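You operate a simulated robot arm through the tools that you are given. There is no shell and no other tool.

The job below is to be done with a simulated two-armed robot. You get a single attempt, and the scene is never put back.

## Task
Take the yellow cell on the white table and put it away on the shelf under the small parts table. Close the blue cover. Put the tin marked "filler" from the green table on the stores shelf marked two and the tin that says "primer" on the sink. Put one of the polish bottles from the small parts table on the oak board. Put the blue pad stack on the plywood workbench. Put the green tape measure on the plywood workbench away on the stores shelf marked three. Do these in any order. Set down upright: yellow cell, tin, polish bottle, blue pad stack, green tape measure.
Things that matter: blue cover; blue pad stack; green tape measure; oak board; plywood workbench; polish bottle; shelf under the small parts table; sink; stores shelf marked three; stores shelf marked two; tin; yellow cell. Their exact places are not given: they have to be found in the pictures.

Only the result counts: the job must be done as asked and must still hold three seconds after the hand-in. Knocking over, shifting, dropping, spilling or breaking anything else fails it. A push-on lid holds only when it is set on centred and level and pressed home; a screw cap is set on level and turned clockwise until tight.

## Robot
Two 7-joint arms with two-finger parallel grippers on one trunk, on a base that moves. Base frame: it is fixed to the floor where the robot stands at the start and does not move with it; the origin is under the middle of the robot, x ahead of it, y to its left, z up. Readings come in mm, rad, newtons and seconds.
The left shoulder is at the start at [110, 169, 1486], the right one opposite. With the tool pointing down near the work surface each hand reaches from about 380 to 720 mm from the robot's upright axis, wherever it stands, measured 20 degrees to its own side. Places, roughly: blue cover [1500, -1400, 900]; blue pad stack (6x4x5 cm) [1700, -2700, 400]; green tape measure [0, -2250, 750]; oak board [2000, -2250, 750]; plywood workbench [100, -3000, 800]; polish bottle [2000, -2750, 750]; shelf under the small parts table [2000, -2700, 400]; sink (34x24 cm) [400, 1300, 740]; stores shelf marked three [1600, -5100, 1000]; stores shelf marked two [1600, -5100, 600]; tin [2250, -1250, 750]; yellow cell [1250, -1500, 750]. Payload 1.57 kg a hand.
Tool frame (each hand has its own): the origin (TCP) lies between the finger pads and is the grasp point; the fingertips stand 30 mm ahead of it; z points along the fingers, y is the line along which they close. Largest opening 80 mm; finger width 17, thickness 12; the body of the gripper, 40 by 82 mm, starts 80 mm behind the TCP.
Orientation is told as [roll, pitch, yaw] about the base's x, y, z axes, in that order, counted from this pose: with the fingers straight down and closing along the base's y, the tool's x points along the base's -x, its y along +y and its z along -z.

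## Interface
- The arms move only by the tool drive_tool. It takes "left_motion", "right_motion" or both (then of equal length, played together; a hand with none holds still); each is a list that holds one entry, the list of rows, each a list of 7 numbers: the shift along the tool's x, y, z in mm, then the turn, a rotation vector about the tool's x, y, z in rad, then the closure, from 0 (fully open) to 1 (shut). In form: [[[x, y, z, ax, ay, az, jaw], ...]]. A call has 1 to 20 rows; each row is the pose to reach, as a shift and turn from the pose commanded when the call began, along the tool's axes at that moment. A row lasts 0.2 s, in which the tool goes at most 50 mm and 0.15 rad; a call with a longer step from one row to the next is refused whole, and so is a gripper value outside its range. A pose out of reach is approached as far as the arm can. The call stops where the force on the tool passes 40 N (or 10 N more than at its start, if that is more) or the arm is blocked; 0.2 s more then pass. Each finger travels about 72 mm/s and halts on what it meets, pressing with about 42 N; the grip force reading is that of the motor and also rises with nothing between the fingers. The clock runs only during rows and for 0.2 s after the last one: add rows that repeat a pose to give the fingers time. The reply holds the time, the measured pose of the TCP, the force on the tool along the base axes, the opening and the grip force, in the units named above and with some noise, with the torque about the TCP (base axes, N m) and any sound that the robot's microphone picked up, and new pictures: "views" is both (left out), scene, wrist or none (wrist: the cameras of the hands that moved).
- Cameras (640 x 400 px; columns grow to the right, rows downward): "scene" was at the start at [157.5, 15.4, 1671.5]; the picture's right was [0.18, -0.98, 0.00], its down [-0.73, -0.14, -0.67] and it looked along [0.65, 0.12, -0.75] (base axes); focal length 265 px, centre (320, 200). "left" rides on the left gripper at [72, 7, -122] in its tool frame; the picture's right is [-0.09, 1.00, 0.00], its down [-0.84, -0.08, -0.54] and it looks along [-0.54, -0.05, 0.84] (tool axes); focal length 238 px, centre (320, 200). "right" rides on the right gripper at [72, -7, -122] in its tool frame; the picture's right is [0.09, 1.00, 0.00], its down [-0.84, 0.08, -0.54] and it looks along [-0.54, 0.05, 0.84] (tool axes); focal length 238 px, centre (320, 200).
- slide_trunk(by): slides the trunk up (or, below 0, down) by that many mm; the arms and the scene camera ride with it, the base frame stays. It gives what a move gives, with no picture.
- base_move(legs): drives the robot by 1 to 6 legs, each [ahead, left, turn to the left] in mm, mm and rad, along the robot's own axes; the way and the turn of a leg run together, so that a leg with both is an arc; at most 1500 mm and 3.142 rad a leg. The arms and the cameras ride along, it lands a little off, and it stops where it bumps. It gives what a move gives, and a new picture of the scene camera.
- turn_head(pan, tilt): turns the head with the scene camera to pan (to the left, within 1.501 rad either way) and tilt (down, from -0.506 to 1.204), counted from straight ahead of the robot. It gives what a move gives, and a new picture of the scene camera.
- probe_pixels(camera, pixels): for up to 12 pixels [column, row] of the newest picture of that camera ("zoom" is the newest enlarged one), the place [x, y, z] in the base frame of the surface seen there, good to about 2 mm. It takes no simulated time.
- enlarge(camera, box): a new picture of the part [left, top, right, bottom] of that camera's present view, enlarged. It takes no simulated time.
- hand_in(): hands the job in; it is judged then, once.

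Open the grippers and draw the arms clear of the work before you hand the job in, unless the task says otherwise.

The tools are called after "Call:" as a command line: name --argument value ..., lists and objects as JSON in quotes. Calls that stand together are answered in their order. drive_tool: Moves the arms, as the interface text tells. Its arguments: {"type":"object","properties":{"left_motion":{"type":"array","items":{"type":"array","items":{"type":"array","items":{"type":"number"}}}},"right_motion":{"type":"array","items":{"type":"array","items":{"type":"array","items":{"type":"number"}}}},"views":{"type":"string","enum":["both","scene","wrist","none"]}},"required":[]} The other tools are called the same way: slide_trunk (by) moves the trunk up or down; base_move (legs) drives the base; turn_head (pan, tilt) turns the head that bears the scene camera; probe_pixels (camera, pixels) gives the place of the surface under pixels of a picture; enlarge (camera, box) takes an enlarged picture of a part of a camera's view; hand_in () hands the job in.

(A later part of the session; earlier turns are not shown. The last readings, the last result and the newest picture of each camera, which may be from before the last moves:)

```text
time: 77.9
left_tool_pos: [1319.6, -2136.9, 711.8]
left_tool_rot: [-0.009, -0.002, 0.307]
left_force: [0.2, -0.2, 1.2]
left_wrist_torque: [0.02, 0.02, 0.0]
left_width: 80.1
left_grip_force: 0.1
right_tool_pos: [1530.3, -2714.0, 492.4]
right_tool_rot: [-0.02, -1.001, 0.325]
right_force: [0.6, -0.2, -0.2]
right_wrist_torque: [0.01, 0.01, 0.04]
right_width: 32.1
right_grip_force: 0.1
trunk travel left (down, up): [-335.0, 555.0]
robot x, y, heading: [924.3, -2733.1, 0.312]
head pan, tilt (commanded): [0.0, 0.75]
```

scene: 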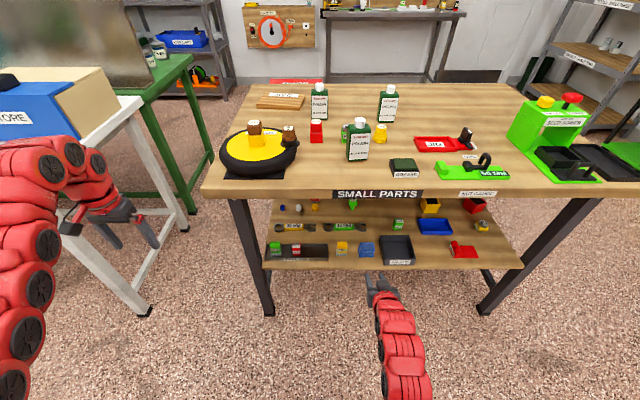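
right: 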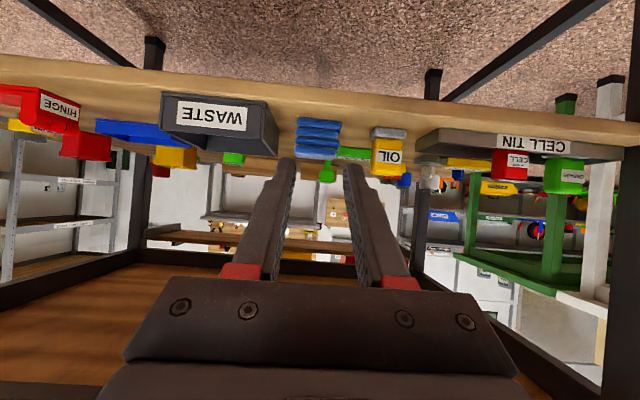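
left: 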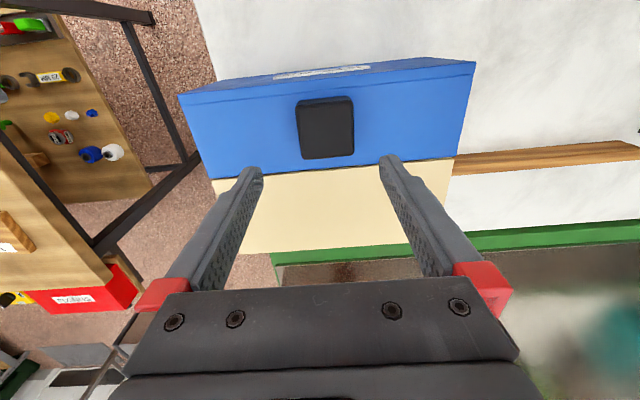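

The jaws slipped off (width fell to 32 mm) and the pads are still on the shelf. I check the pads' present pose.

Call:
enlarge --camera "scene" --box '[325, 220, 425, 275]'

Call:
enlarge --camera "right" --box '[260, 100, 420, 200]'

```text
6.40 times, centred on (375, 248) of scene
```

zoom: 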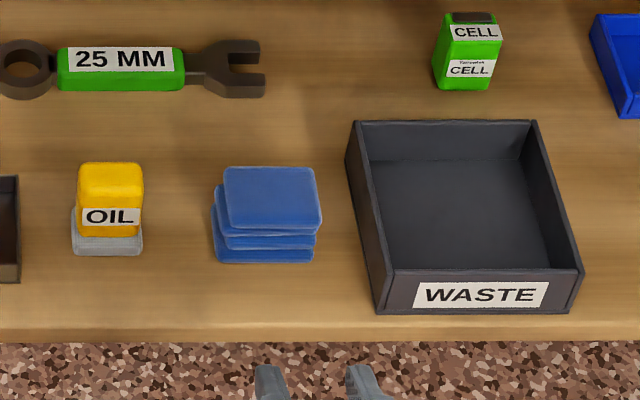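

```text
4.00 times, centred on (340, 150) of right
```

zoom: 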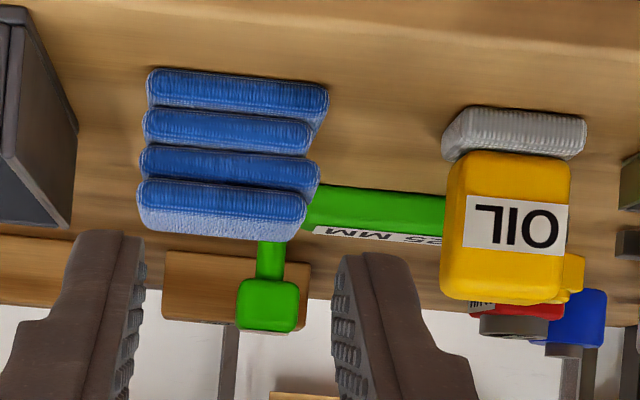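

Pads are still upright. I re-enlarge the scene and measure the pads' corners.

Call:
enlarge --camera "scene" --box '[325, 220, 425, 275]'

Call:
probe_pixels --camera "zoom" --pixels '[[228, 170], [311, 171], [317, 222], [234, 225], [216, 250], [308, 258], [219, 200], [270, 200], [350, 170], [376, 305], [142, 175], [140, 245]]'

```text
6.40 times, centred on (375, 248) of scene
```

zoom: 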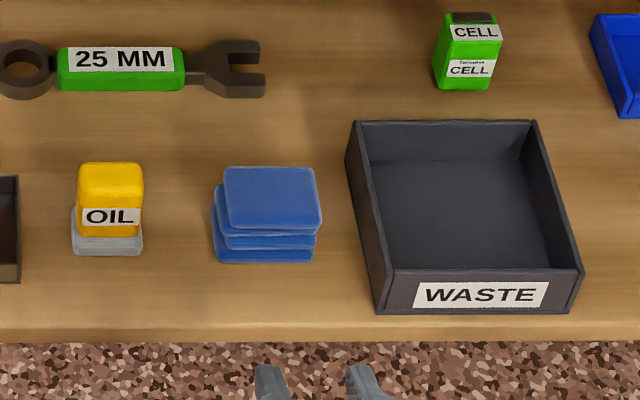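

```text
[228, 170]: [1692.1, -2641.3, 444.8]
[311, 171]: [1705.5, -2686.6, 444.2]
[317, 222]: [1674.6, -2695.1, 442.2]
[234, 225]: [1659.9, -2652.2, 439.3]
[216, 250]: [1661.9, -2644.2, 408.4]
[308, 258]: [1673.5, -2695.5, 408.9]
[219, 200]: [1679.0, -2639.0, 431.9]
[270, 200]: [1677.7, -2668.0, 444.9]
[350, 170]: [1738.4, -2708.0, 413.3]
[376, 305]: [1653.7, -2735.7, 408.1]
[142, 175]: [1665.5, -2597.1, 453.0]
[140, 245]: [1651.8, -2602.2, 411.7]
```

Pads are unmoved; being staggered, only a tiny fingertip patch held them. I'll re-grasp with steeper fingers (pitch −0.62) so the jaws cover all layers: first reposition and open.

Call:
drive_tool --right_motion '[[[-26, 0, 16, 0, 0.13, 0, 0.06], [-52, 0, 33, 0, 0.26, 0, 0.06], [-78, 0, 50, 0, 0.38, 0, 0.06], [-78, 0, 50, 0, 0.38, 0, 0.06]]]' --views "both"

```text
time: 78.9
left_tool_pos: [1319.0, -2138.6, 710.3]
left_tool_rot: [-0.009, -0.001, 0.307]
left_force: [0.9, -0.1, -0.1]
left_wrist_torque: [-0.03, 0.02, 0.0]
left_width: 79.7
left_grip_force: 0.0
right_tool_pos: [1612.5, -2688.5, 530.1]
right_tool_rot: [-0.013, -0.619, 0.315]
right_force: [-0.1, 0.3, 0.1]
right_wrist_torque: [-0.01, -0.01, -0.02]
right_width: 75.1
right_grip_force: 0.2
trunk travel left (down, up): [-335.0, 555.0]
robot x, y, heading: [925.4, -2734.9, 0.313]
head pan, tilt (commanded): [0.0, 0.75]
```

scene: 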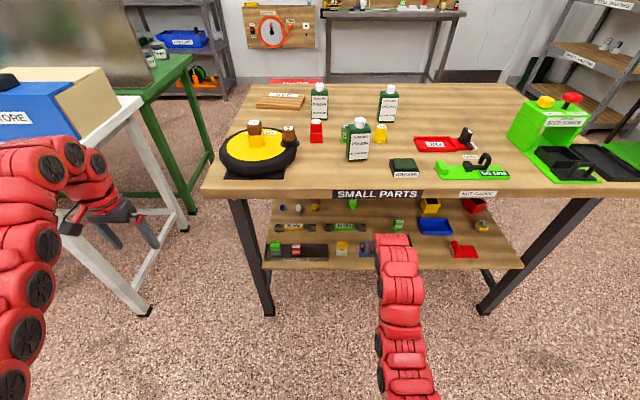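
right: 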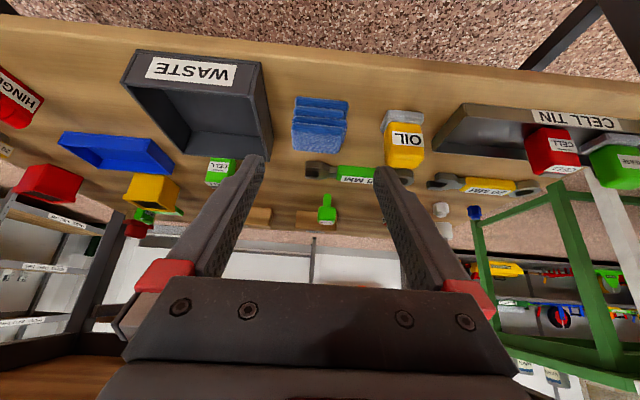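

Lined up (s≈3054). I advance 118 mm along the finger axis to z≈434 and close with several rows.

Call:
drive_tool --right_motion '[[[0, 0, 40, 0, 0, 0, 0.06], [0, 0, 75, 0, 0, 0, 0.06], [0, 0, 100, 0, 0, 0, 0.06], [0, 0, 118, 0, 0, 0, 0.06], [0, 0, 118, 0, 0, 0, 0.06], [0, 0, 118, 0, 0, 0, 0.4], [0, 0, 118, 0, 0, 0, 0.7], [0, 0, 118, 0, 0, 0, 0.7], [0, 0, 118, 0, 0, 0, 0.7]]]' --views "wrist"

```text
time: 80.9
left_tool_pos: [1320.0, -2137.6, 710.6]
left_tool_rot: [-0.007, -0.002, 0.308]
left_force: [0.3, 0.3, 1.0]
left_wrist_torque: [0.0, -0.01, 0.05]
left_width: 80.0
left_grip_force: 0.0
right_tool_pos: [1676.0, -2669.9, 433.6]
right_tool_rot: [-0.014, -0.62, 0.316]
right_force: [0.2, -0.5, -0.2]
right_wrist_torque: [0.0, 0.04, -0.03]
right_width: 54.8
right_grip_force: 41.6
trunk travel left (down, up): [-335.0, 555.0]
robot x, y, heading: [924.2, -2737.8, 0.317]
head pan, tilt (commanded): [0.0, 0.75]
```

right: 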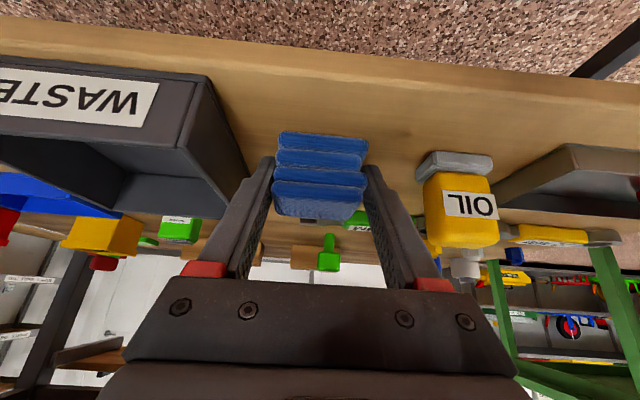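

Gripped again at 54.8 mm, 42 N. I lift just 10 mm very slowly to test the hold.

Call:
drive_tool --right_motion '[[[-1.5, 0, -2, 0, 0, 0, 0.7], [-3, 0, -4, 0, 0, 0, 0.7], [-4.5, 0, -6, 0, 0, 0, 0.7], [-6, 0, -8.2, 0, 0, 0, 0.7], [-6, 0, -8.2, 0, 0, 0, 0.7]]]' --views "both"

```text
time: 82.1
left_tool_pos: [1320.2, -2137.4, 712.0]
left_tool_rot: [-0.008, -0.002, 0.307]
left_force: [-0.2, -0.1, -0.4]
left_wrist_torque: [0.03, 0.02, 0.0]
left_width: 79.8
left_grip_force: 0.0
right_tool_pos: [1677.6, -2668.5, 444.1]
right_tool_rot: [-0.013, -0.619, 0.316]
right_force: [0.2, -0.1, 0.0]
right_wrist_torque: [-0.01, 0.01, 0.0]
right_width: 54.9
right_grip_force: 42.1
trunk travel left (down, up): [-335.0, 555.0]
robot x, y, heading: [924.3, -2735.1, 0.31]
head pan, tilt (commanded): [0.0, 0.75]
```

scene: 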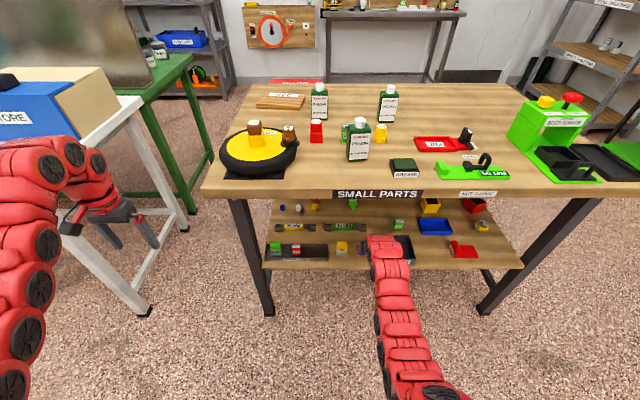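
right: 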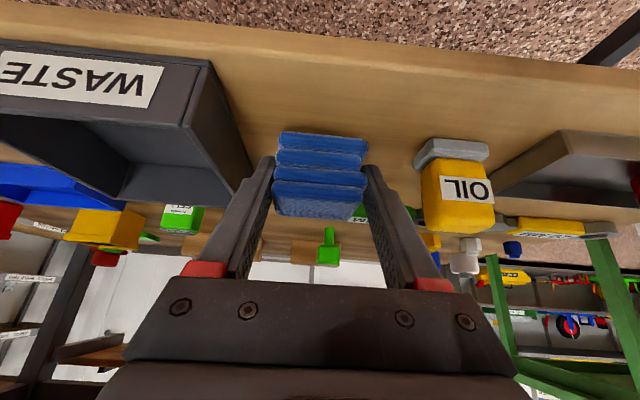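

The pads moved with the hand this time. I lift 55 mm further and withdraw from under the table gently.

Call:
drive_tool --right_motion '[[[-6, 0, -8, 0, 0, 0, 0.7], [-13, 0, -18, 0, 0, 0, 0.7], [-21, 0, -29, 0, 0, 0, 0.7], [-29, 0, -41, 0, 0, 0, 0.7], [-13, 0, -52, 0, 0, 0, 0.7], [8, 0, -67, 0, 0, 0, 0.7], [32, 0, -84, 0, 0, 0, 0.7], [56, 0, -101, 0, 0, 0, 0.7], [80, 0, -119, 0, 0, 0, 0.7], [100, 0, -133, 0, 0, 0, 0.7], [117, 0, -145, 0, 0, 0, 0.7], [117, 0, -145, 0, 0, 0, 0.7]]]' --views "both"

```text
time: 84.7
left_tool_pos: [1320.0, -2138.3, 710.2]
left_tool_rot: [-0.008, -0.002, 0.307]
left_force: [0.3, -0.2, 0.3]
left_wrist_torque: [-0.02, -0.01, 0.0]
left_width: 80.0
left_grip_force: 0.1
right_tool_pos: [1505.9, -2722.8, 492.9]
right_tool_rot: [-0.014, -0.619, 0.316]
right_force: [-0.1, -0.3, 0.1]
right_wrist_torque: [0.0, 0.01, -0.01]
right_width: 55.1
right_grip_force: 41.9
trunk travel left (down, up): [-335.0, 555.0]
robot x, y, heading: [919.7, -2739.5, 0.314]
head pan, tilt (commanded): [0.0, 0.75]
```

scene: 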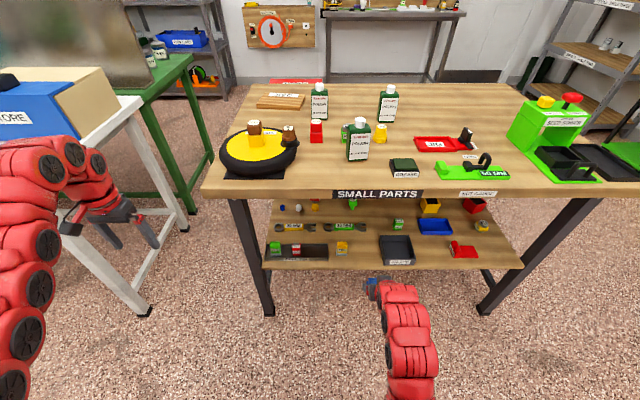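
right: 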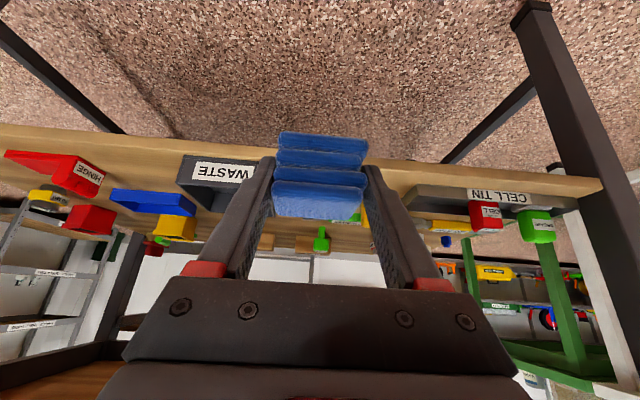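

Pads are held with their base ~33 mm below the TCP. I back off, raise the trunk so the hands clear the tables, then turn left around to face the workbench.

Call:
base_move --legs '[[-100, 0, 0]]'

Call:
slide_trunk --by 500

Call:
base_move --legs '[[0, 0, 1.57], [0, 0, 1.57]]'

```text
time: 85.8
left_tool_pos: [1224.2, -2167.8, 710.6]
left_tool_rot: [-0.01, -0.001, 0.307]
left_force: [-0.7, 0.2, 0.6]
left_wrist_torque: [-0.01, 0.01, 0.0]
left_width: 79.8
left_grip_force: 0.0
right_tool_pos: [1410.3, -2753.4, 494.7]
right_tool_rot: [-0.015, -0.622, 0.316]
right_force: [-0.5, -1.5, -0.7]
right_wrist_torque: [0.0, 0.02, 0.03]
right_width: 55.0
right_grip_force: 42.1
trunk travel left (down, up): [-335.0, 555.0]
robot x, y, heading: [827.6, -2766.7, 0.312]
head pan, tilt (commanded): [0.0, 0.75]
```

scene: 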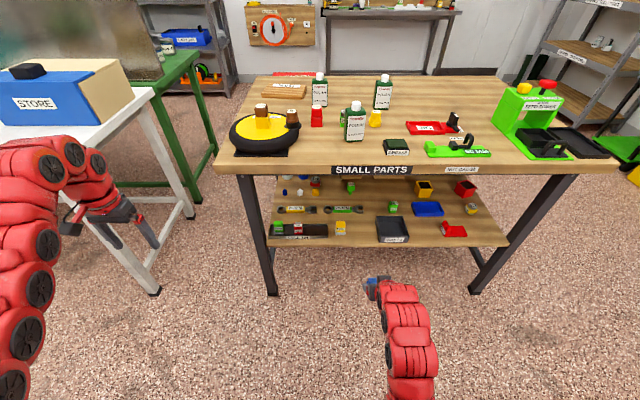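

```text
refused: 500 is not a number from -400 to 400
```

```text
time: 89.8
left_tool_pos: [258.8, -2339.2, 711.4]
left_tool_rot: [-0.021, -0.006, 1.814]
left_force: [20.7, -0.1, 0.1]
left_wrist_torque: [0.03, 1.38, 0.46]
left_width: 62.2
left_grip_force: 0.1
right_tool_pos: [840.1, -2183.5, 493.0]
right_tool_rot: [-0.012, -0.621, 1.848]
right_force: [-1.1, -0.6, -0.7]
right_wrist_torque: [0.0, 0.0, 0.0]
right_width: 55.0
right_grip_force: 42.2
trunk travel left (down, up): [-335.0, 555.0]
robot x, y, heading: [827.8, -2767.4, 1.842]
head pan, tilt (commanded): [0.0, 0.75]
stopped in leg 1: the force on the tool passed its limit at 47 N (the readings are from after the stop); the commanded pose is now the measured one
```

scene: 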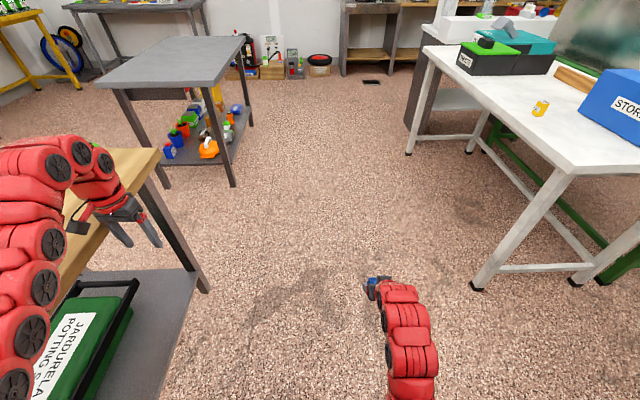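

The trunk call was refused (400 max) and the left hand touched the workbench edge during the turn. I turn back a bit to release it, and will raise the trunk separately.

Call:
base_move --legs '[[0, 0, -0.5]]'

```text
time: 91.7
left_tool_pos: [532.1, -2116.8, 709.6]
left_tool_rot: [-0.019, -0.007, 1.316]
left_force: [-0.1, -0.5, -0.3]
left_wrist_torque: [0.0, 0.04, -0.02]
left_width: 80.2
left_grip_force: 0.1
right_tool_pos: [1117.8, -2259.4, 493.9]
right_tool_rot: [-0.014, -0.62, 1.347]
right_force: [0.2, -0.8, 0.1]
right_wrist_torque: [0.03, -0.02, 0.01]
right_width: 55.2
right_grip_force: 42.3
trunk travel left (down, up): [-335.0, 555.0]
robot x, y, heading: [829.6, -2766.7, 1.341]
head pan, tilt (commanded): [0.0, 0.75]
```

scene: 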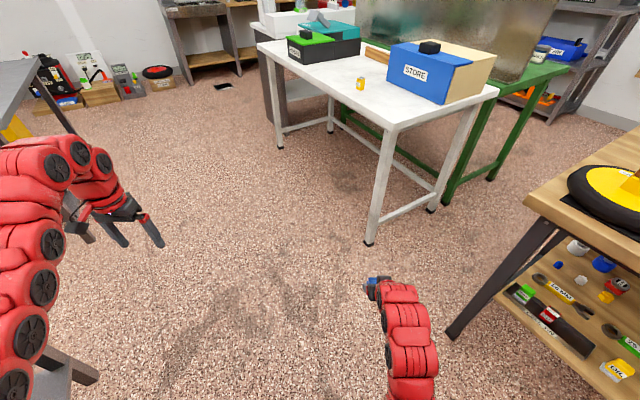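

Clear now. I raise the trunk in two steps and confirm the heights before turning.

Call:
slide_trunk --by 400

Call:
slide_trunk --by 120

```text
time: 95.5
left_tool_pos: [532.0, -2116.4, 1110.8]
left_tool_rot: [-0.019, -0.007, 1.316]
left_force: [-0.3, -0.1, -0.3]
left_wrist_torque: [0.01, 0.0, -0.01]
left_width: 80.0
left_grip_force: 0.0
right_tool_pos: [1118.2, -2259.8, 894.0]
right_tool_rot: [-0.015, -0.621, 1.348]
right_force: [-0.7, -0.4, -0.7]
right_wrist_torque: [0.0, 0.0, -0.04]
right_width: 55.1
right_grip_force: 41.7
trunk travel left (down, up): [-735.0, 155.0]
robot x, y, heading: [831.1, -2767.0, 1.349]
head pan, tilt (commanded): [0.0, 0.75]
```

```text
time: 97.0
left_tool_pos: [532.4, -2115.5, 1229.1]
left_tool_rot: [-0.019, -0.005, 1.315]
left_force: [-0.6, -0.3, 0.4]
left_wrist_torque: [0.01, 0.02, 0.02]
left_width: 79.9
left_grip_force: 0.1
right_tool_pos: [1119.3, -2260.3, 1013.6]
right_tool_rot: [-0.013, -0.62, 1.348]
right_force: [-0.1, -0.9, -0.8]
right_wrist_torque: [0.02, -0.03, -0.04]
right_width: 55.0
right_grip_force: 41.6
trunk travel left (down, up): [-855.0, 35.0]
robot x, y, heading: [828.9, -2767.0, 1.344]
head pan, tilt (commanded): [0.0, 0.75]
```

Hands are now at z≈1014 and 1229, above all table items. I turn left to face the workbench.

Call:
base_move --legs '[[0, 0, 1.05], [0, 0, 1.05]]'

```text
time: 102.7
left_tool_pos: [426.5, -3353.8, 1230.0]
left_tool_rot: [-0.019, -0.006, -2.856]
left_force: [-0.1, 0.2, -0.4]
left_wrist_torque: [0.02, 0.03, 0.02]
left_width: 80.0
left_grip_force: 0.1
right_tool_pos: [246.7, -2778.0, 1013.1]
right_tool_rot: [-0.016, -0.62, -2.825]
right_force: [-0.5, 0.1, -0.1]
right_wrist_torque: [0.0, 0.01, 0.01]
right_width: 54.8
right_grip_force: 41.7
trunk travel left (down, up): [-855.0, 35.0]
robot x, y, heading: [826.7, -2762.9, -2.827]
head pan, tilt (commanded): [0.0, 0.75]
```

scene: 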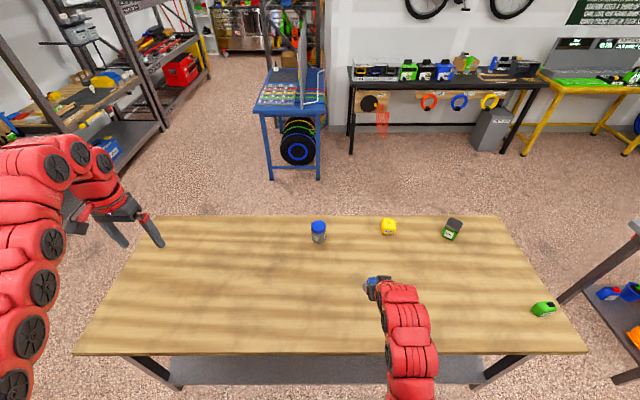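

The workbench is ahead. I check with the right wrist camera for what lies below and beside the hand.

Call:
enlarge --camera "right" --box '[0, 0, 640, 400]'

Call:
probe_pixels --camera "scene" --pixels '[[90, 350], [330, 352], [580, 350], [150, 220], [480, 218], [330, 320], [250, 300], [318, 235], [388, 228], [451, 230], [542, 310], [330, 280]]'

```text
1.00 times, centred on (320, 200) of right (not enlarged: the box is as wide or as high as the picture)
```

zoom: 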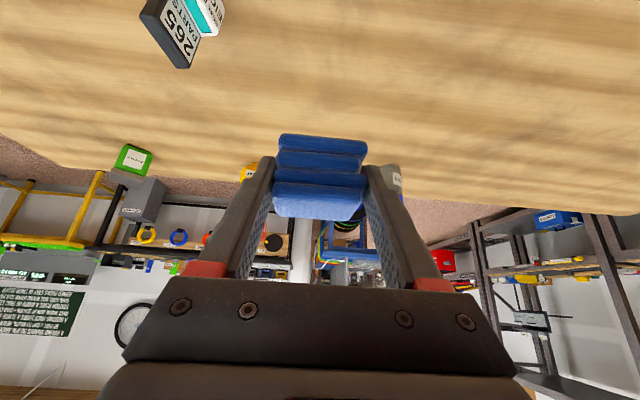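

```text
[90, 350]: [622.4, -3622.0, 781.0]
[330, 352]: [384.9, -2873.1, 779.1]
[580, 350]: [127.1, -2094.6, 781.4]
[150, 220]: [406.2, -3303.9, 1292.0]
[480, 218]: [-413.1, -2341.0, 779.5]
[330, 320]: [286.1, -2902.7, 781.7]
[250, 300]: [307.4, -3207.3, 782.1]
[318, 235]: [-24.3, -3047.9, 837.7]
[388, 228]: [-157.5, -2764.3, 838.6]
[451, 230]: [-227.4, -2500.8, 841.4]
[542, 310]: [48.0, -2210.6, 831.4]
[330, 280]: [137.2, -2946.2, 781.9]
```

Workbench items probe ~40–50 mm off from my first long-range readings, so I check against known fixed points: I turn the head right to view the white table's corner and cell.

Call:
turn_head --pan -1.5 --tilt 0.55

```text
time: 104.3
left_tool_pos: [427.0, -3355.7, 1230.1]
left_tool_rot: [-0.019, -0.005, -2.856]
left_force: [0.0, 0.3, -0.1]
left_wrist_torque: [-0.02, 0.03, -0.02]
left_width: 80.1
left_grip_force: 0.1
right_tool_pos: [246.7, -2778.1, 1012.4]
right_tool_rot: [-0.015, -0.619, -2.824]
right_force: [0.1, 0.3, 0.4]
right_wrist_torque: [0.03, -0.01, 0.0]
right_width: 55.0
right_grip_force: 41.9
trunk travel left (down, up): [-855.0, 35.0]
robot x, y, heading: [830.4, -2765.1, -2.822]
head pan, tilt (commanded): [-1.499, 0.55]
```

scene: 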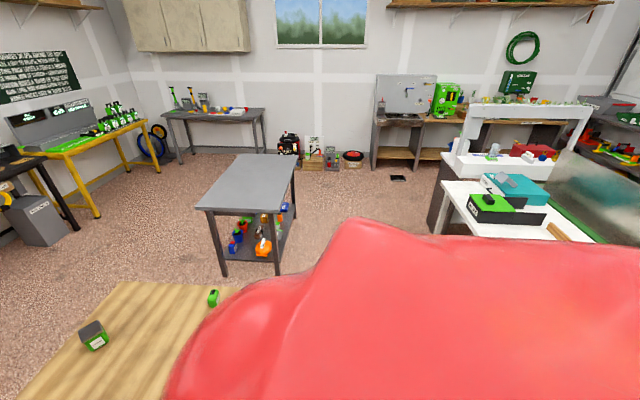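

Call:
enlarge --camera "scene" --box '[440, 160, 640, 260]'

Call:
enlarge --camera "scene" --box '[60, 270, 260, 400]'

```text
3.20 times, centred on (540, 210) of scene
```

zoom: 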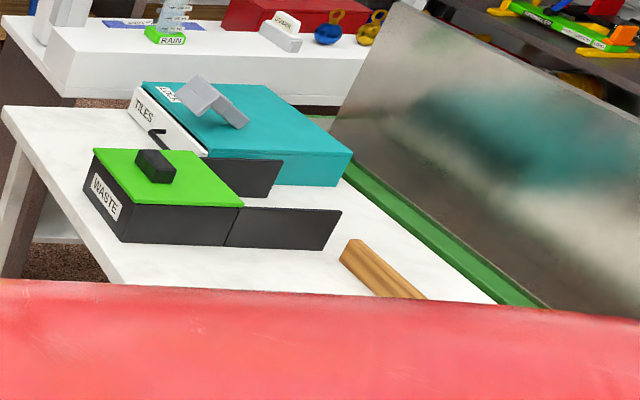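

```text
3.08 times, centred on (160, 335) of scene
```

zoom: 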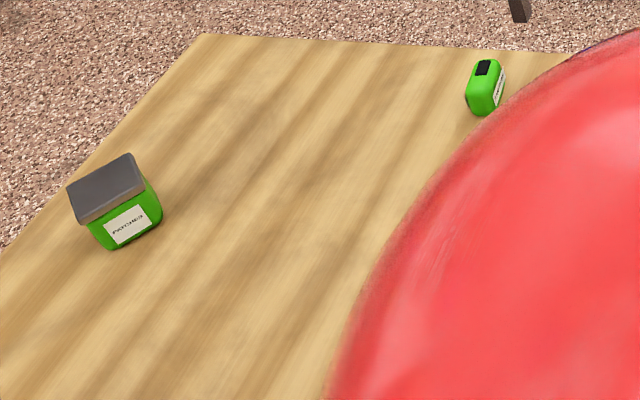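

Call:
probe_pixels --camera "scene" --pixels '[[549, 223.5], [547, 230], [552, 225], [213, 292], [211, 300], [92, 335], [235, 288], [125, 281], [240, 250]]'

```text
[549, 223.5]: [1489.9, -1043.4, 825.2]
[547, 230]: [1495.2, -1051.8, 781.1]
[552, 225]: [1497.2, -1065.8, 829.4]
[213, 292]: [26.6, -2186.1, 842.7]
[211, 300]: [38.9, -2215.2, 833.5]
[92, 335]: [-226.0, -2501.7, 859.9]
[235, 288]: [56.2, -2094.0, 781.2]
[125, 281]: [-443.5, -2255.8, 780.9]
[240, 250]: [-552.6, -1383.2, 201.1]
```

The fixed rail end matches earlier readings, so nothing shifted — the differences were just opposite faces of the objects. The spot below the pads (s≈2720, n≈−640) is free; I lower most of the way.

Call:
drive_tool --right_motion '[[[19, 0, 34, 0, 0, 0, 0.7], [38, 0, 68, 0, 0, 0, 0.7], [58, 0, 102, 0, 0, 0, 0.7], [77, 0, 136, 0, 0, 0, 0.7], [90, 0, 160, 0, 0, 0, 0.7], [90, 0, 160, 0, 0, 0, 0.7]]]' --views "wrist"

Call:
turn_head --pan -0.2 --tilt 0.9

```text
time: 105.7
left_tool_pos: [427.0, -3353.4, 1228.8]
left_tool_rot: [-0.019, -0.004, -2.856]
left_force: [0.4, 0.1, 0.5]
left_wrist_torque: [0.0, 0.03, -0.01]
left_width: 80.1
left_grip_force: 0.1
right_tool_pos: [228.2, -2781.4, 830.9]
right_tool_rot: [-0.014, -0.618, -2.824]
right_force: [-0.4, -0.8, -0.8]
right_wrist_torque: [0.0, 0.01, -0.01]
right_width: 55.0
right_grip_force: 41.7
trunk travel left (down, up): [-855.0, 35.0]
robot x, y, heading: [832.8, -2761.7, -2.825]
head pan, tilt (commanded): [-1.499, 0.55]
```

right: 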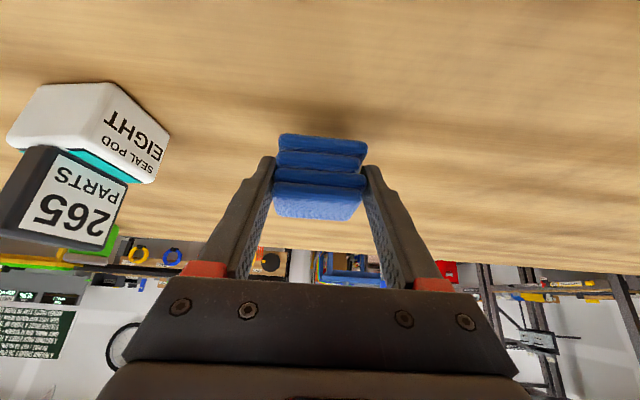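

```text
time: 107.2
left_tool_pos: [425.9, -3355.0, 1230.0]
left_tool_rot: [-0.021, -0.005, -2.855]
left_force: [0.6, -0.8, 0.0]
left_wrist_torque: [0.01, 0.0, 0.01]
left_width: 79.9
left_grip_force: 0.0
right_tool_pos: [228.4, -2781.4, 830.5]
right_tool_rot: [-0.013, -0.62, -2.825]
right_force: [-0.1, 0.4, -0.1]
right_wrist_torque: [0.03, 0.01, 0.0]
right_width: 55.1
right_grip_force: 42.6
trunk travel left (down, up): [-855.0, 35.0]
robot x, y, heading: [828.7, -2766.6, -2.831]
head pan, tilt (commanded): [-0.201, 0.901]
```

scene: 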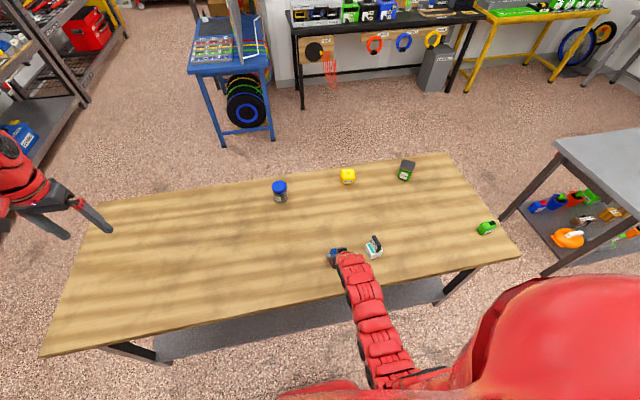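

Pads' base is ~16 mm above the board. I lower slowly until just touching, then open the jaws partly.

Call:
drive_tool --right_motion '[[[3, 0, 4, 0, 0, 0, 0.7], [6, 0, 8, 0, 0, 0, 0.7], [8, 0, 11, 0, 0, 0, 0.7], [9, 0, 13, 0, 0, 0, 0.7], [9, 0, 13, 0, 0, 0, 0.7]]]' --views "wrist"

```text
time: 108.4
left_tool_pos: [426.6, -3354.3, 1229.9]
left_tool_rot: [-0.02, -0.005, -2.856]
left_force: [-0.2, 0.1, -0.7]
left_wrist_torque: [0.0, 0.02, -0.04]
left_width: 80.2
left_grip_force: 0.2
right_tool_pos: [227.7, -2781.5, 815.4]
right_tool_rot: [-0.014, -0.622, -2.825]
right_force: [-0.3, 0.0, -0.6]
right_wrist_torque: [0.01, -0.01, 0.0]
right_width: 54.8
right_grip_force: 41.6
trunk travel left (down, up): [-855.0, 35.0]
robot x, y, heading: [829.7, -2765.3, -2.828]
head pan, tilt (commanded): [-0.201, 0.901]
```

right: 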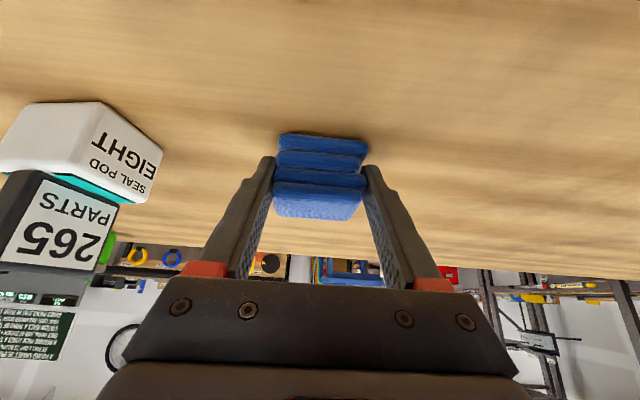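

No contact force yet; I lower ~1.5 mm more and open.

Call:
drive_tool --right_motion '[[[0.9, 0, 1.3, 0, 0, 0, 0.7], [0.9, 0, 1.3, 0, 0, 0, 0.3], [0.9, 0, 1.3, 0, 0, 0, 0.2], [0.9, 0, 1.3, 0, 0, 0, 0.06], [0.9, 0, 1.3, 0, 0, 0, 0.06]]]' --views "wrist"

```text
time: 109.6
left_tool_pos: [427.4, -3354.2, 1231.0]
left_tool_rot: [-0.019, -0.004, -2.855]
left_force: [-0.3, -0.6, 0.0]
left_wrist_torque: [0.0, -0.01, 0.0]
left_width: 79.9
left_grip_force: 0.0
right_tool_pos: [229.1, -2781.9, 812.8]
right_tool_rot: [-0.011, -0.62, -2.824]
right_force: [0.1, 0.9, 0.4]
right_wrist_torque: [0.03, 0.0, 0.0]
right_width: 75.1
right_grip_force: 0.0
trunk travel left (down, up): [-855.0, 35.0]
robot x, y, heading: [827.5, -2765.0, -2.829]
head pan, tilt (commanded): [-0.201, 0.901]
```

right: 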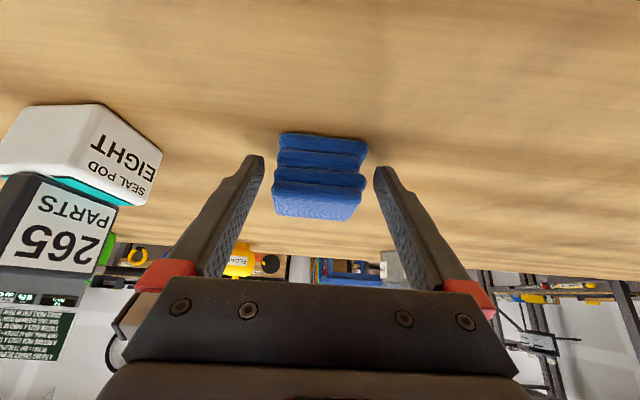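

The pads stand upright and released. I retreat along the finger axis 110 mm and then check.

Call:
drive_tool --right_motion '[[[0, 0, -20, 0, 0, 0, 0.06], [0, 0, -45, 0, 0, 0, 0.0], [0, 0, -80, 0, 0, 0, 0.0], [-10, 0, -120, 0, 0, 0, 0.0], [-30, 0, -160, 0, 0, 0, 0.0], [-50, 0, -200, 0, 0, 0, 0.0]]]' --views "both"

```text
time: 111.0
left_tool_pos: [427.2, -3353.7, 1229.5]
left_tool_rot: [-0.02, -0.005, -2.856]
left_force: [-0.1, -0.5, -0.6]
left_wrist_torque: [0.0, -0.01, 0.0]
left_width: 80.1
left_grip_force: 0.0
right_tool_pos: [296.9, -2762.6, 983.5]
right_tool_rot: [-0.014, -0.617, -2.823]
right_force: [-0.1, 0.2, -0.8]
right_wrist_torque: [-0.02, 0.01, 0.02]
right_width: 79.8
right_grip_force: 0.1
right hand out of reach, approached as far as the arm can: row 6
trunk travel left (down, up): [-855.0, 35.0]
robot x, y, heading: [832.8, -2764.0, -2.83]
head pan, tilt (commanded): [-0.201, 0.901]
```

scene: 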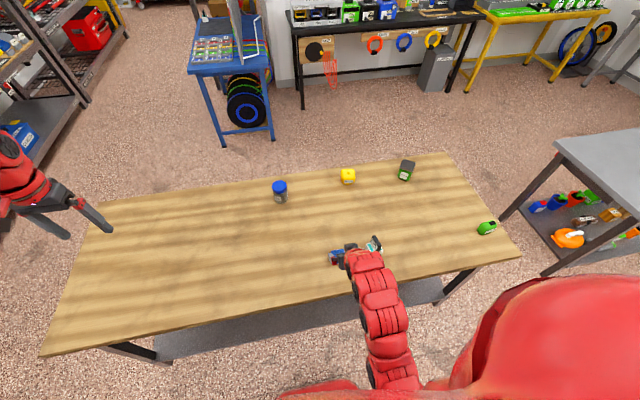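
right: 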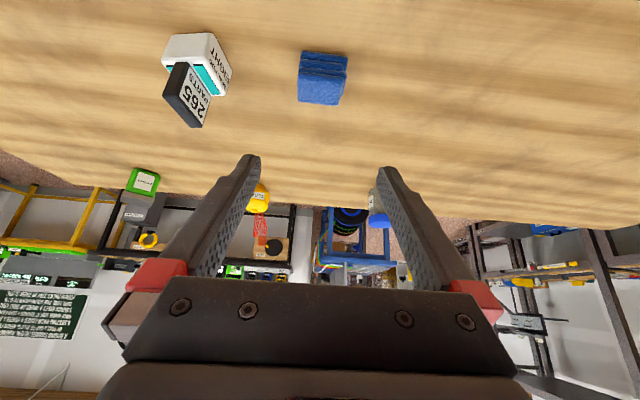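

Pads task done; the stack stands upright at (185,-2790). Next is the tape measure at about (35,-2190): I sidestep right 610 mm along the workbench.

Call:
base_move --legs '[[0, -610, 0]]'

```text
time: 114.4
left_tool_pos: [238.0, -2774.2, 1229.8]
left_tool_rot: [-0.019, -0.007, -2.861]
left_force: [-0.7, -0.2, -1.0]
left_wrist_torque: [0.0, 0.0, -0.02]
left_width: 79.8
left_grip_force: 0.0
right_tool_pos: [111.4, -2182.7, 984.2]
right_tool_rot: [-0.016, -0.619, -2.827]
right_force: [-0.3, 0.0, 0.1]
right_wrist_torque: [0.01, -0.01, 0.01]
right_width: 80.1
right_grip_force: 0.0
trunk travel left (down, up): [-855.0, 35.0]
robot x, y, heading: [643.0, -2185.0, -2.834]
head pan, tilt (commanded): [-0.201, 0.901]
```

scene: 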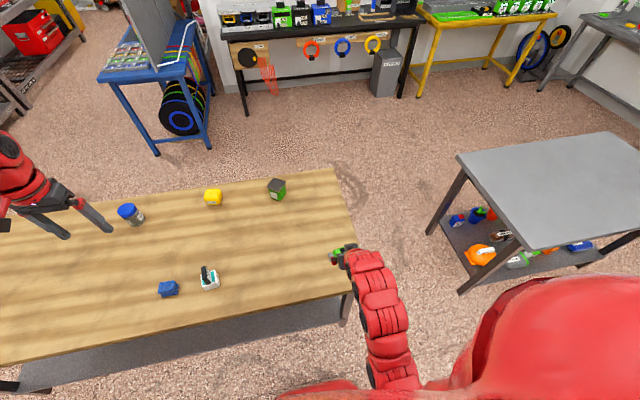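

The right hand is above the tape measure; I look through the right wrist camera.

Call:
enlarge --camera "right" --box '[0, 0, 640, 400]'

```text
1.00 times, centred on (320, 200) of right (not enlarged: the box is as wide or as high as the picture)
```

zoom: 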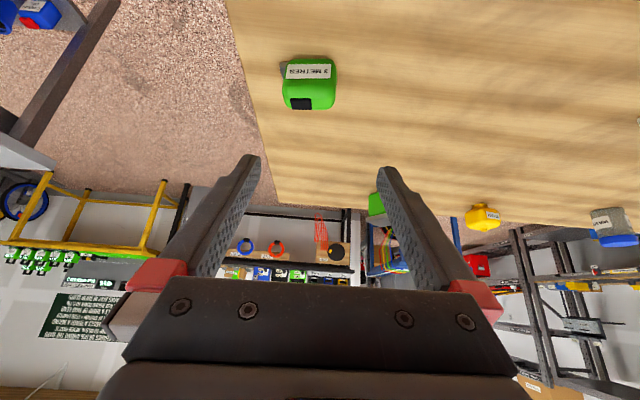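

Call:
enlarge --camera "right" --box '[260, 45, 356, 115]'

Call:
probe_pixels --camera "zoom" --pixels '[[175, 110], [475, 110], [455, 205], [195, 200], [190, 330], [470, 350], [500, 150], [480, 250], [160, 240], [150, 130], [330, 300], [340, 150]]'

```text
5.71 times, centred on (308, 80) of right
```

zoom: 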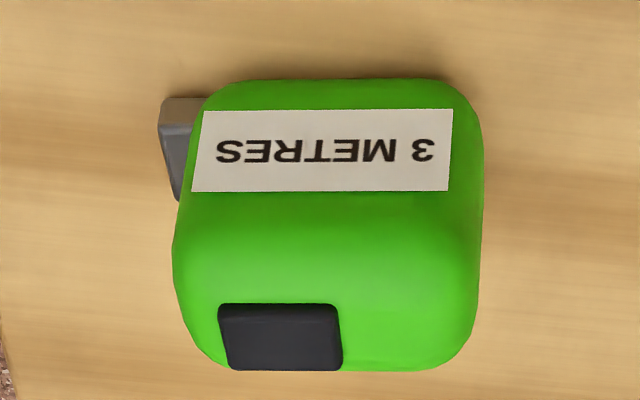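

```text
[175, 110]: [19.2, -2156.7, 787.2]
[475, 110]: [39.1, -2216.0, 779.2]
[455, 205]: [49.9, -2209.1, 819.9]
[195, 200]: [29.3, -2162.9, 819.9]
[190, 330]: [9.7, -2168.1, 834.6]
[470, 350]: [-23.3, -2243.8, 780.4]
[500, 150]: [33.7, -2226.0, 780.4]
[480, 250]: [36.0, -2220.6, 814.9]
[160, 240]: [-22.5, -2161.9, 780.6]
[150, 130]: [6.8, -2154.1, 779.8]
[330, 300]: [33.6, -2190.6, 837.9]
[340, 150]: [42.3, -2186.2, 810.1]
```

I probe the label corners and the back top edge for the tape's exact yaw and depth.

Call:
probe_pixels --camera "zoom" --pixels '[[210, 185], [440, 185], [215, 118], [445, 115], [240, 362], [430, 362], [200, 290], [460, 290], [180, 240], [475, 230], [185, 120], [185, 180]]'

```text
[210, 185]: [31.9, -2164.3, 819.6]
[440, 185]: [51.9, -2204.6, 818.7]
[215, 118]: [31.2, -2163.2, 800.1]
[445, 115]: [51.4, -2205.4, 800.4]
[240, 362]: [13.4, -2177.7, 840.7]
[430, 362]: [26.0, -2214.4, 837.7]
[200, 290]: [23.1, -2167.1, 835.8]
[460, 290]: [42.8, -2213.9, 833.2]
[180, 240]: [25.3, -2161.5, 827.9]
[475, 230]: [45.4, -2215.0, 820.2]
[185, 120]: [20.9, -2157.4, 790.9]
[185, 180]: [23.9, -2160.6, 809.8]
```

Tape: centre ≈(27,-2190), ~59 mm wide, top z 841, yawed +0.14 rad from the bench. I move to a pre-grasp 120 mm back along the finger axis with matching yaw.

Call:
drive_tool --right_motion '[[[8, -9, 19, -0.027, 0, -0.038, 0], [16, -19, 38, -0.054, 0, -0.075, 0], [24, -28, 57, -0.081, 0, -0.113, 0], [24, -28, 57, -0.081, 0, -0.113, 0]]]' --views "wrist"

```text
time: 115.4
left_tool_pos: [237.7, -2774.1, 1231.0]
left_tool_rot: [-0.019, -0.006, -2.86]
left_force: [0.1, -0.1, -0.4]
left_wrist_torque: [0.0, -0.02, 0.01]
left_width: 79.8
left_grip_force: 0.0
right_tool_pos: [88.6, -2158.5, 923.8]
right_tool_rot: [-0.013, -0.617, -2.688]
right_force: [-0.2, -0.1, -0.7]
right_wrist_torque: [0.0, -0.04, -0.03]
right_width: 79.9
right_grip_force: 0.0
trunk travel left (down, up): [-855.0, 35.0]
robot x, y, heading: [642.6, -2186.5, -2.834]
head pan, tilt (commanded): [-0.201, 0.901]
```

right: 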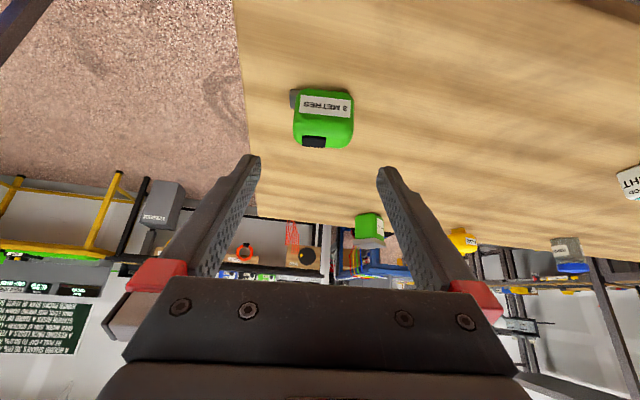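

Tape is centred between fingers. I advance 120 mm along the finger axis and close.

Call:
drive_tool --right_motion '[[[0, 0, 35, 0, 0, 0, 0], [0, 0, 70, 0, 0, 0, 0], [0, 0, 100, 0, 0, 0, 0], [0, 0, 120, 0, 0, 0, 0], [0, 0, 120, 0, 0, 0, 0], [0, 0, 120, 0, 0, 0, 0.4], [0, 0, 120, 0, 0, 0, 0.6], [0, 0, 120, 0, 0, 0, 0.6]]]' --views "wrist"

```text
time: 117.2
left_tool_pos: [237.8, -2773.9, 1230.7]
left_tool_rot: [-0.019, -0.004, -2.861]
left_force: [0.4, 0.3, 1.3]
left_wrist_torque: [0.01, -0.01, 0.01]
left_width: 79.9
left_grip_force: 0.1
right_tool_pos: [25.2, -2187.0, 826.8]
right_tool_rot: [-0.015, -0.619, -2.688]
right_force: [-1.0, 0.0, 0.4]
right_wrist_torque: [-0.09, -0.02, -0.03]
right_width: 61.8
right_grip_force: 41.9
trunk travel left (down, up): [-855.0, 35.0]
robot x, y, heading: [642.3, -2187.8, -2.831]
head pan, tilt (commanded): [-0.201, 0.901]
```

right: 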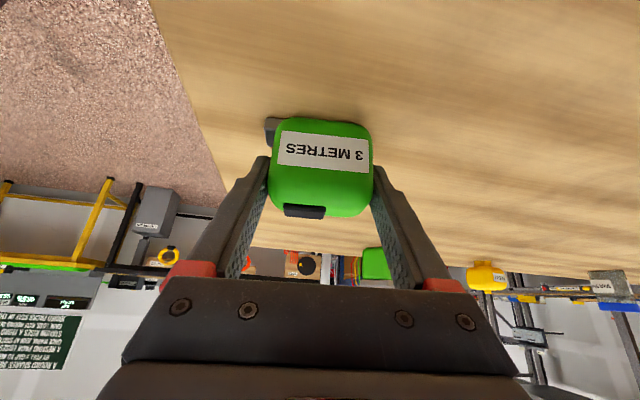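

Gripped at 61.8 mm, 42 N. I test-lift 12 mm slowly.

Call:
drive_tool --right_motion '[[[-2, 0, -2.5, 0, 0, 0, 0.6], [-4, 0, -5, 0, 0, 0, 0.6], [-7, 0, -10, 0, 0, 0, 0.6], [-7, 0, -10, 0, 0, 0, 0.6]]]' --views "wrist"

```text
time: 118.2
left_tool_pos: [236.7, -2773.5, 1231.0]
left_tool_rot: [-0.019, -0.004, -2.861]
left_force: [1.0, 0.6, 1.3]
left_wrist_torque: [0.01, 0.01, -0.04]
left_width: 79.7
left_grip_force: 0.0
right_tool_pos: [24.4, -2189.2, 836.5]
right_tool_rot: [-0.014, -0.618, -2.689]
right_force: [-0.1, 0.5, -1.4]
right_wrist_torque: [-0.02, -0.01, 0.0]
right_width: 61.6
right_grip_force: 43.1
trunk travel left (down, up): [-855.0, 35.0]
robot x, y, heading: [641.5, -2184.6, -2.833]
head pan, tilt (commanded): [-0.201, 0.901]
```

right: 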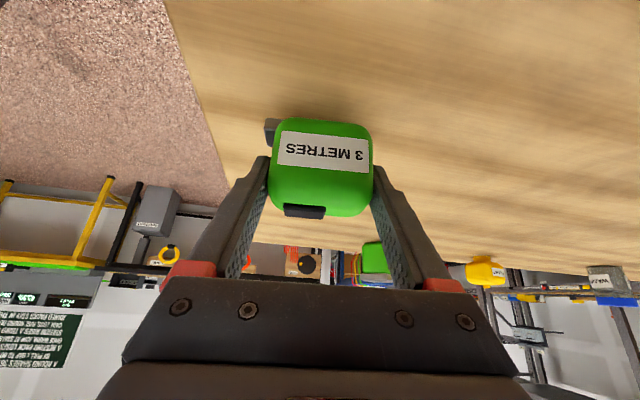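

The tape is held. I lift straight up, then pull back to a carrying position.

Call:
drive_tool --right_motion '[[[-15, 0, -20, 0, 0, 0, 0.6], [-29, 0, -41, 0, 0, 0, 0.6], [-40, 0, -65, 0, 0, 0, 0.6], [-35, 0, -95, 0, 0, 0, 0.6], [-20, 0, -120, 0, 0, 0, 0.6], [-5, 0, -144, 0, 0, 0, 0.6], [-5, 0, -144, 0, 0, 0, 0.6]]]' --views "scene"

```text
time: 119.8
left_tool_pos: [237.4, -2774.3, 1229.2]
left_tool_rot: [-0.019, -0.005, -2.861]
left_force: [-0.9, 0.0, -0.3]
left_wrist_torque: [-0.03, -0.01, -0.04]
left_width: 79.9
left_grip_force: 0.1
right_tool_pos: [97.6, -2154.3, 956.7]
right_tool_rot: [-0.014, -0.618, -2.689]
right_force: [0.3, -0.2, -1.1]
right_wrist_torque: [-0.02, 0.01, -0.02]
right_width: 61.8
right_grip_force: 42.7
trunk travel left (down, up): [-855.0, 35.0]
robot x, y, heading: [642.0, -2189.7, -2.829]
head pan, tilt (commanded): [-0.201, 0.901]
```

scene: 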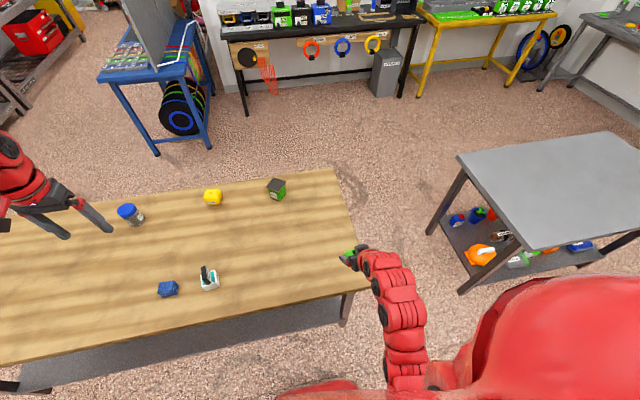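

The bench is undisturbed. I turn left 90° to face the stores rack direction and drive 1500 mm along the aisle.

Call:
base_move --legs '[[0, 0, 1.571], [1500, 0, 0]]'

Call:
turn_head --pan 0.1 --tilt 0.35

```text
time: 131.1
left_tool_pos: [1705.3, -3996.5, 1231.0]
left_tool_rot: [-0.02, -0.005, -1.275]
left_force: [0.4, 0.9, 0.1]
left_wrist_torque: [0.04, 0.0, 0.02]
left_width: 80.0
left_grip_force: 0.1
right_tool_pos: [1086.6, -4147.0, 957.5]
right_tool_rot: [-0.014, -0.618, -1.102]
right_force: [0.5, -0.3, -0.9]
right_wrist_torque: [0.01, -0.02, 0.0]
right_width: 61.4
right_grip_force: 42.2
trunk travel left (down, up): [-855.0, 35.0]
robot x, y, heading: [1112.2, -3600.6, -1.242]
head pan, tilt (commanded): [-0.201, 0.901]
```

scene: 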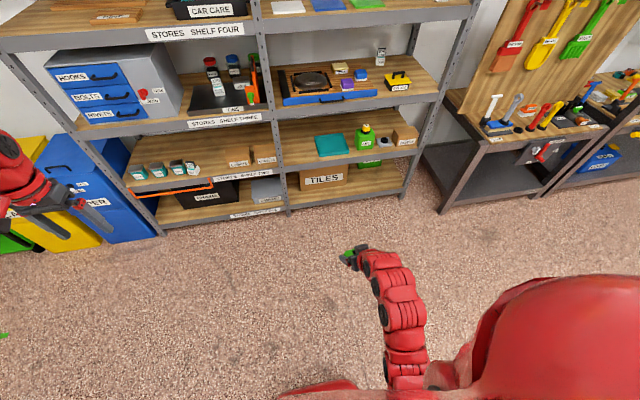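

```text
time: 132.0
left_tool_pos: [1704.9, -3995.9, 1230.0]
left_tool_rot: [-0.019, -0.004, -1.274]
left_force: [-0.8, -0.6, 0.3]
left_wrist_torque: [0.01, -0.02, -0.01]
left_width: 79.9
left_grip_force: 0.0
right_tool_pos: [1086.8, -4146.2, 958.1]
right_tool_rot: [-0.013, -0.617, -1.102]
right_force: [0.1, -0.7, -1.0]
right_wrist_torque: [0.03, -0.02, 0.03]
right_width: 61.7
right_grip_force: 41.9
trunk travel left (down, up): [-855.0, 35.0]
robot x, y, heading: [1107.6, -3599.4, -1.245]
head pan, tilt (commanded): [0.099, 0.351]
```

scene: 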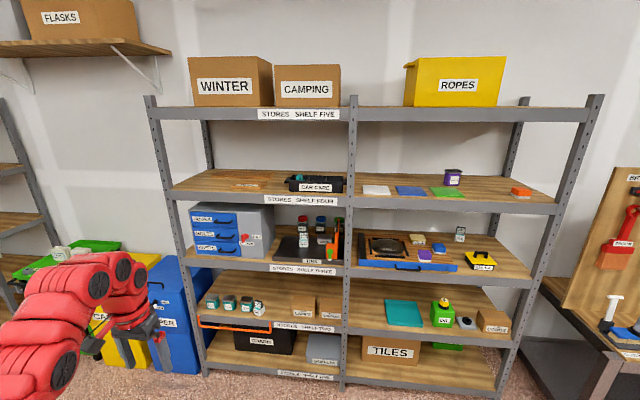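

I see shelf three across both bays (label at (302,268)). I enlarge shelf three and shelf two.

Call:
enlarge --camera "scene" --box '[180, 190, 360, 290]'

Call:
enlarge --camera "scene" --box '[340, 210, 560, 350]'

Call:
enlarge --camera "scene" --box '[180, 260, 360, 380]'

```text
3.56 times, centred on (270, 240) of scene
```

zoom: 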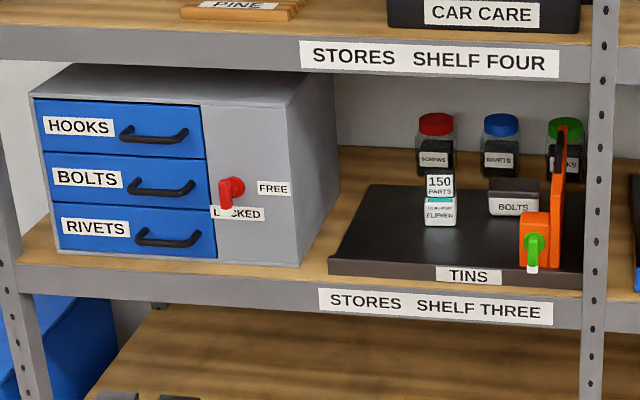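

```text
2.86 times, centred on (450, 280) of scene
```

zoom: 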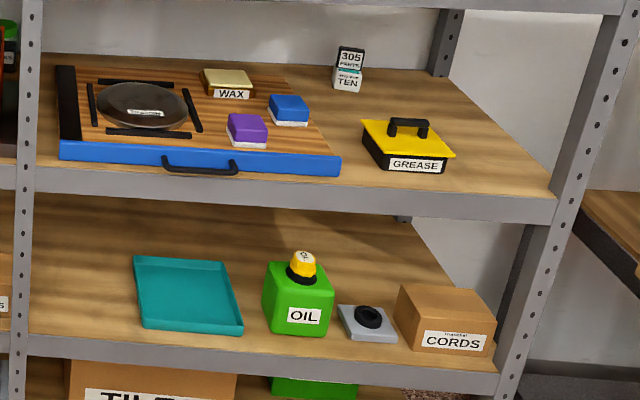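

```text
3.33 times, centred on (270, 320) of scene
```

zoom: 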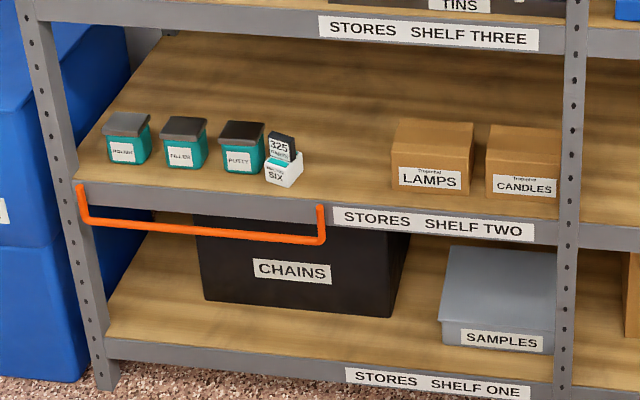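

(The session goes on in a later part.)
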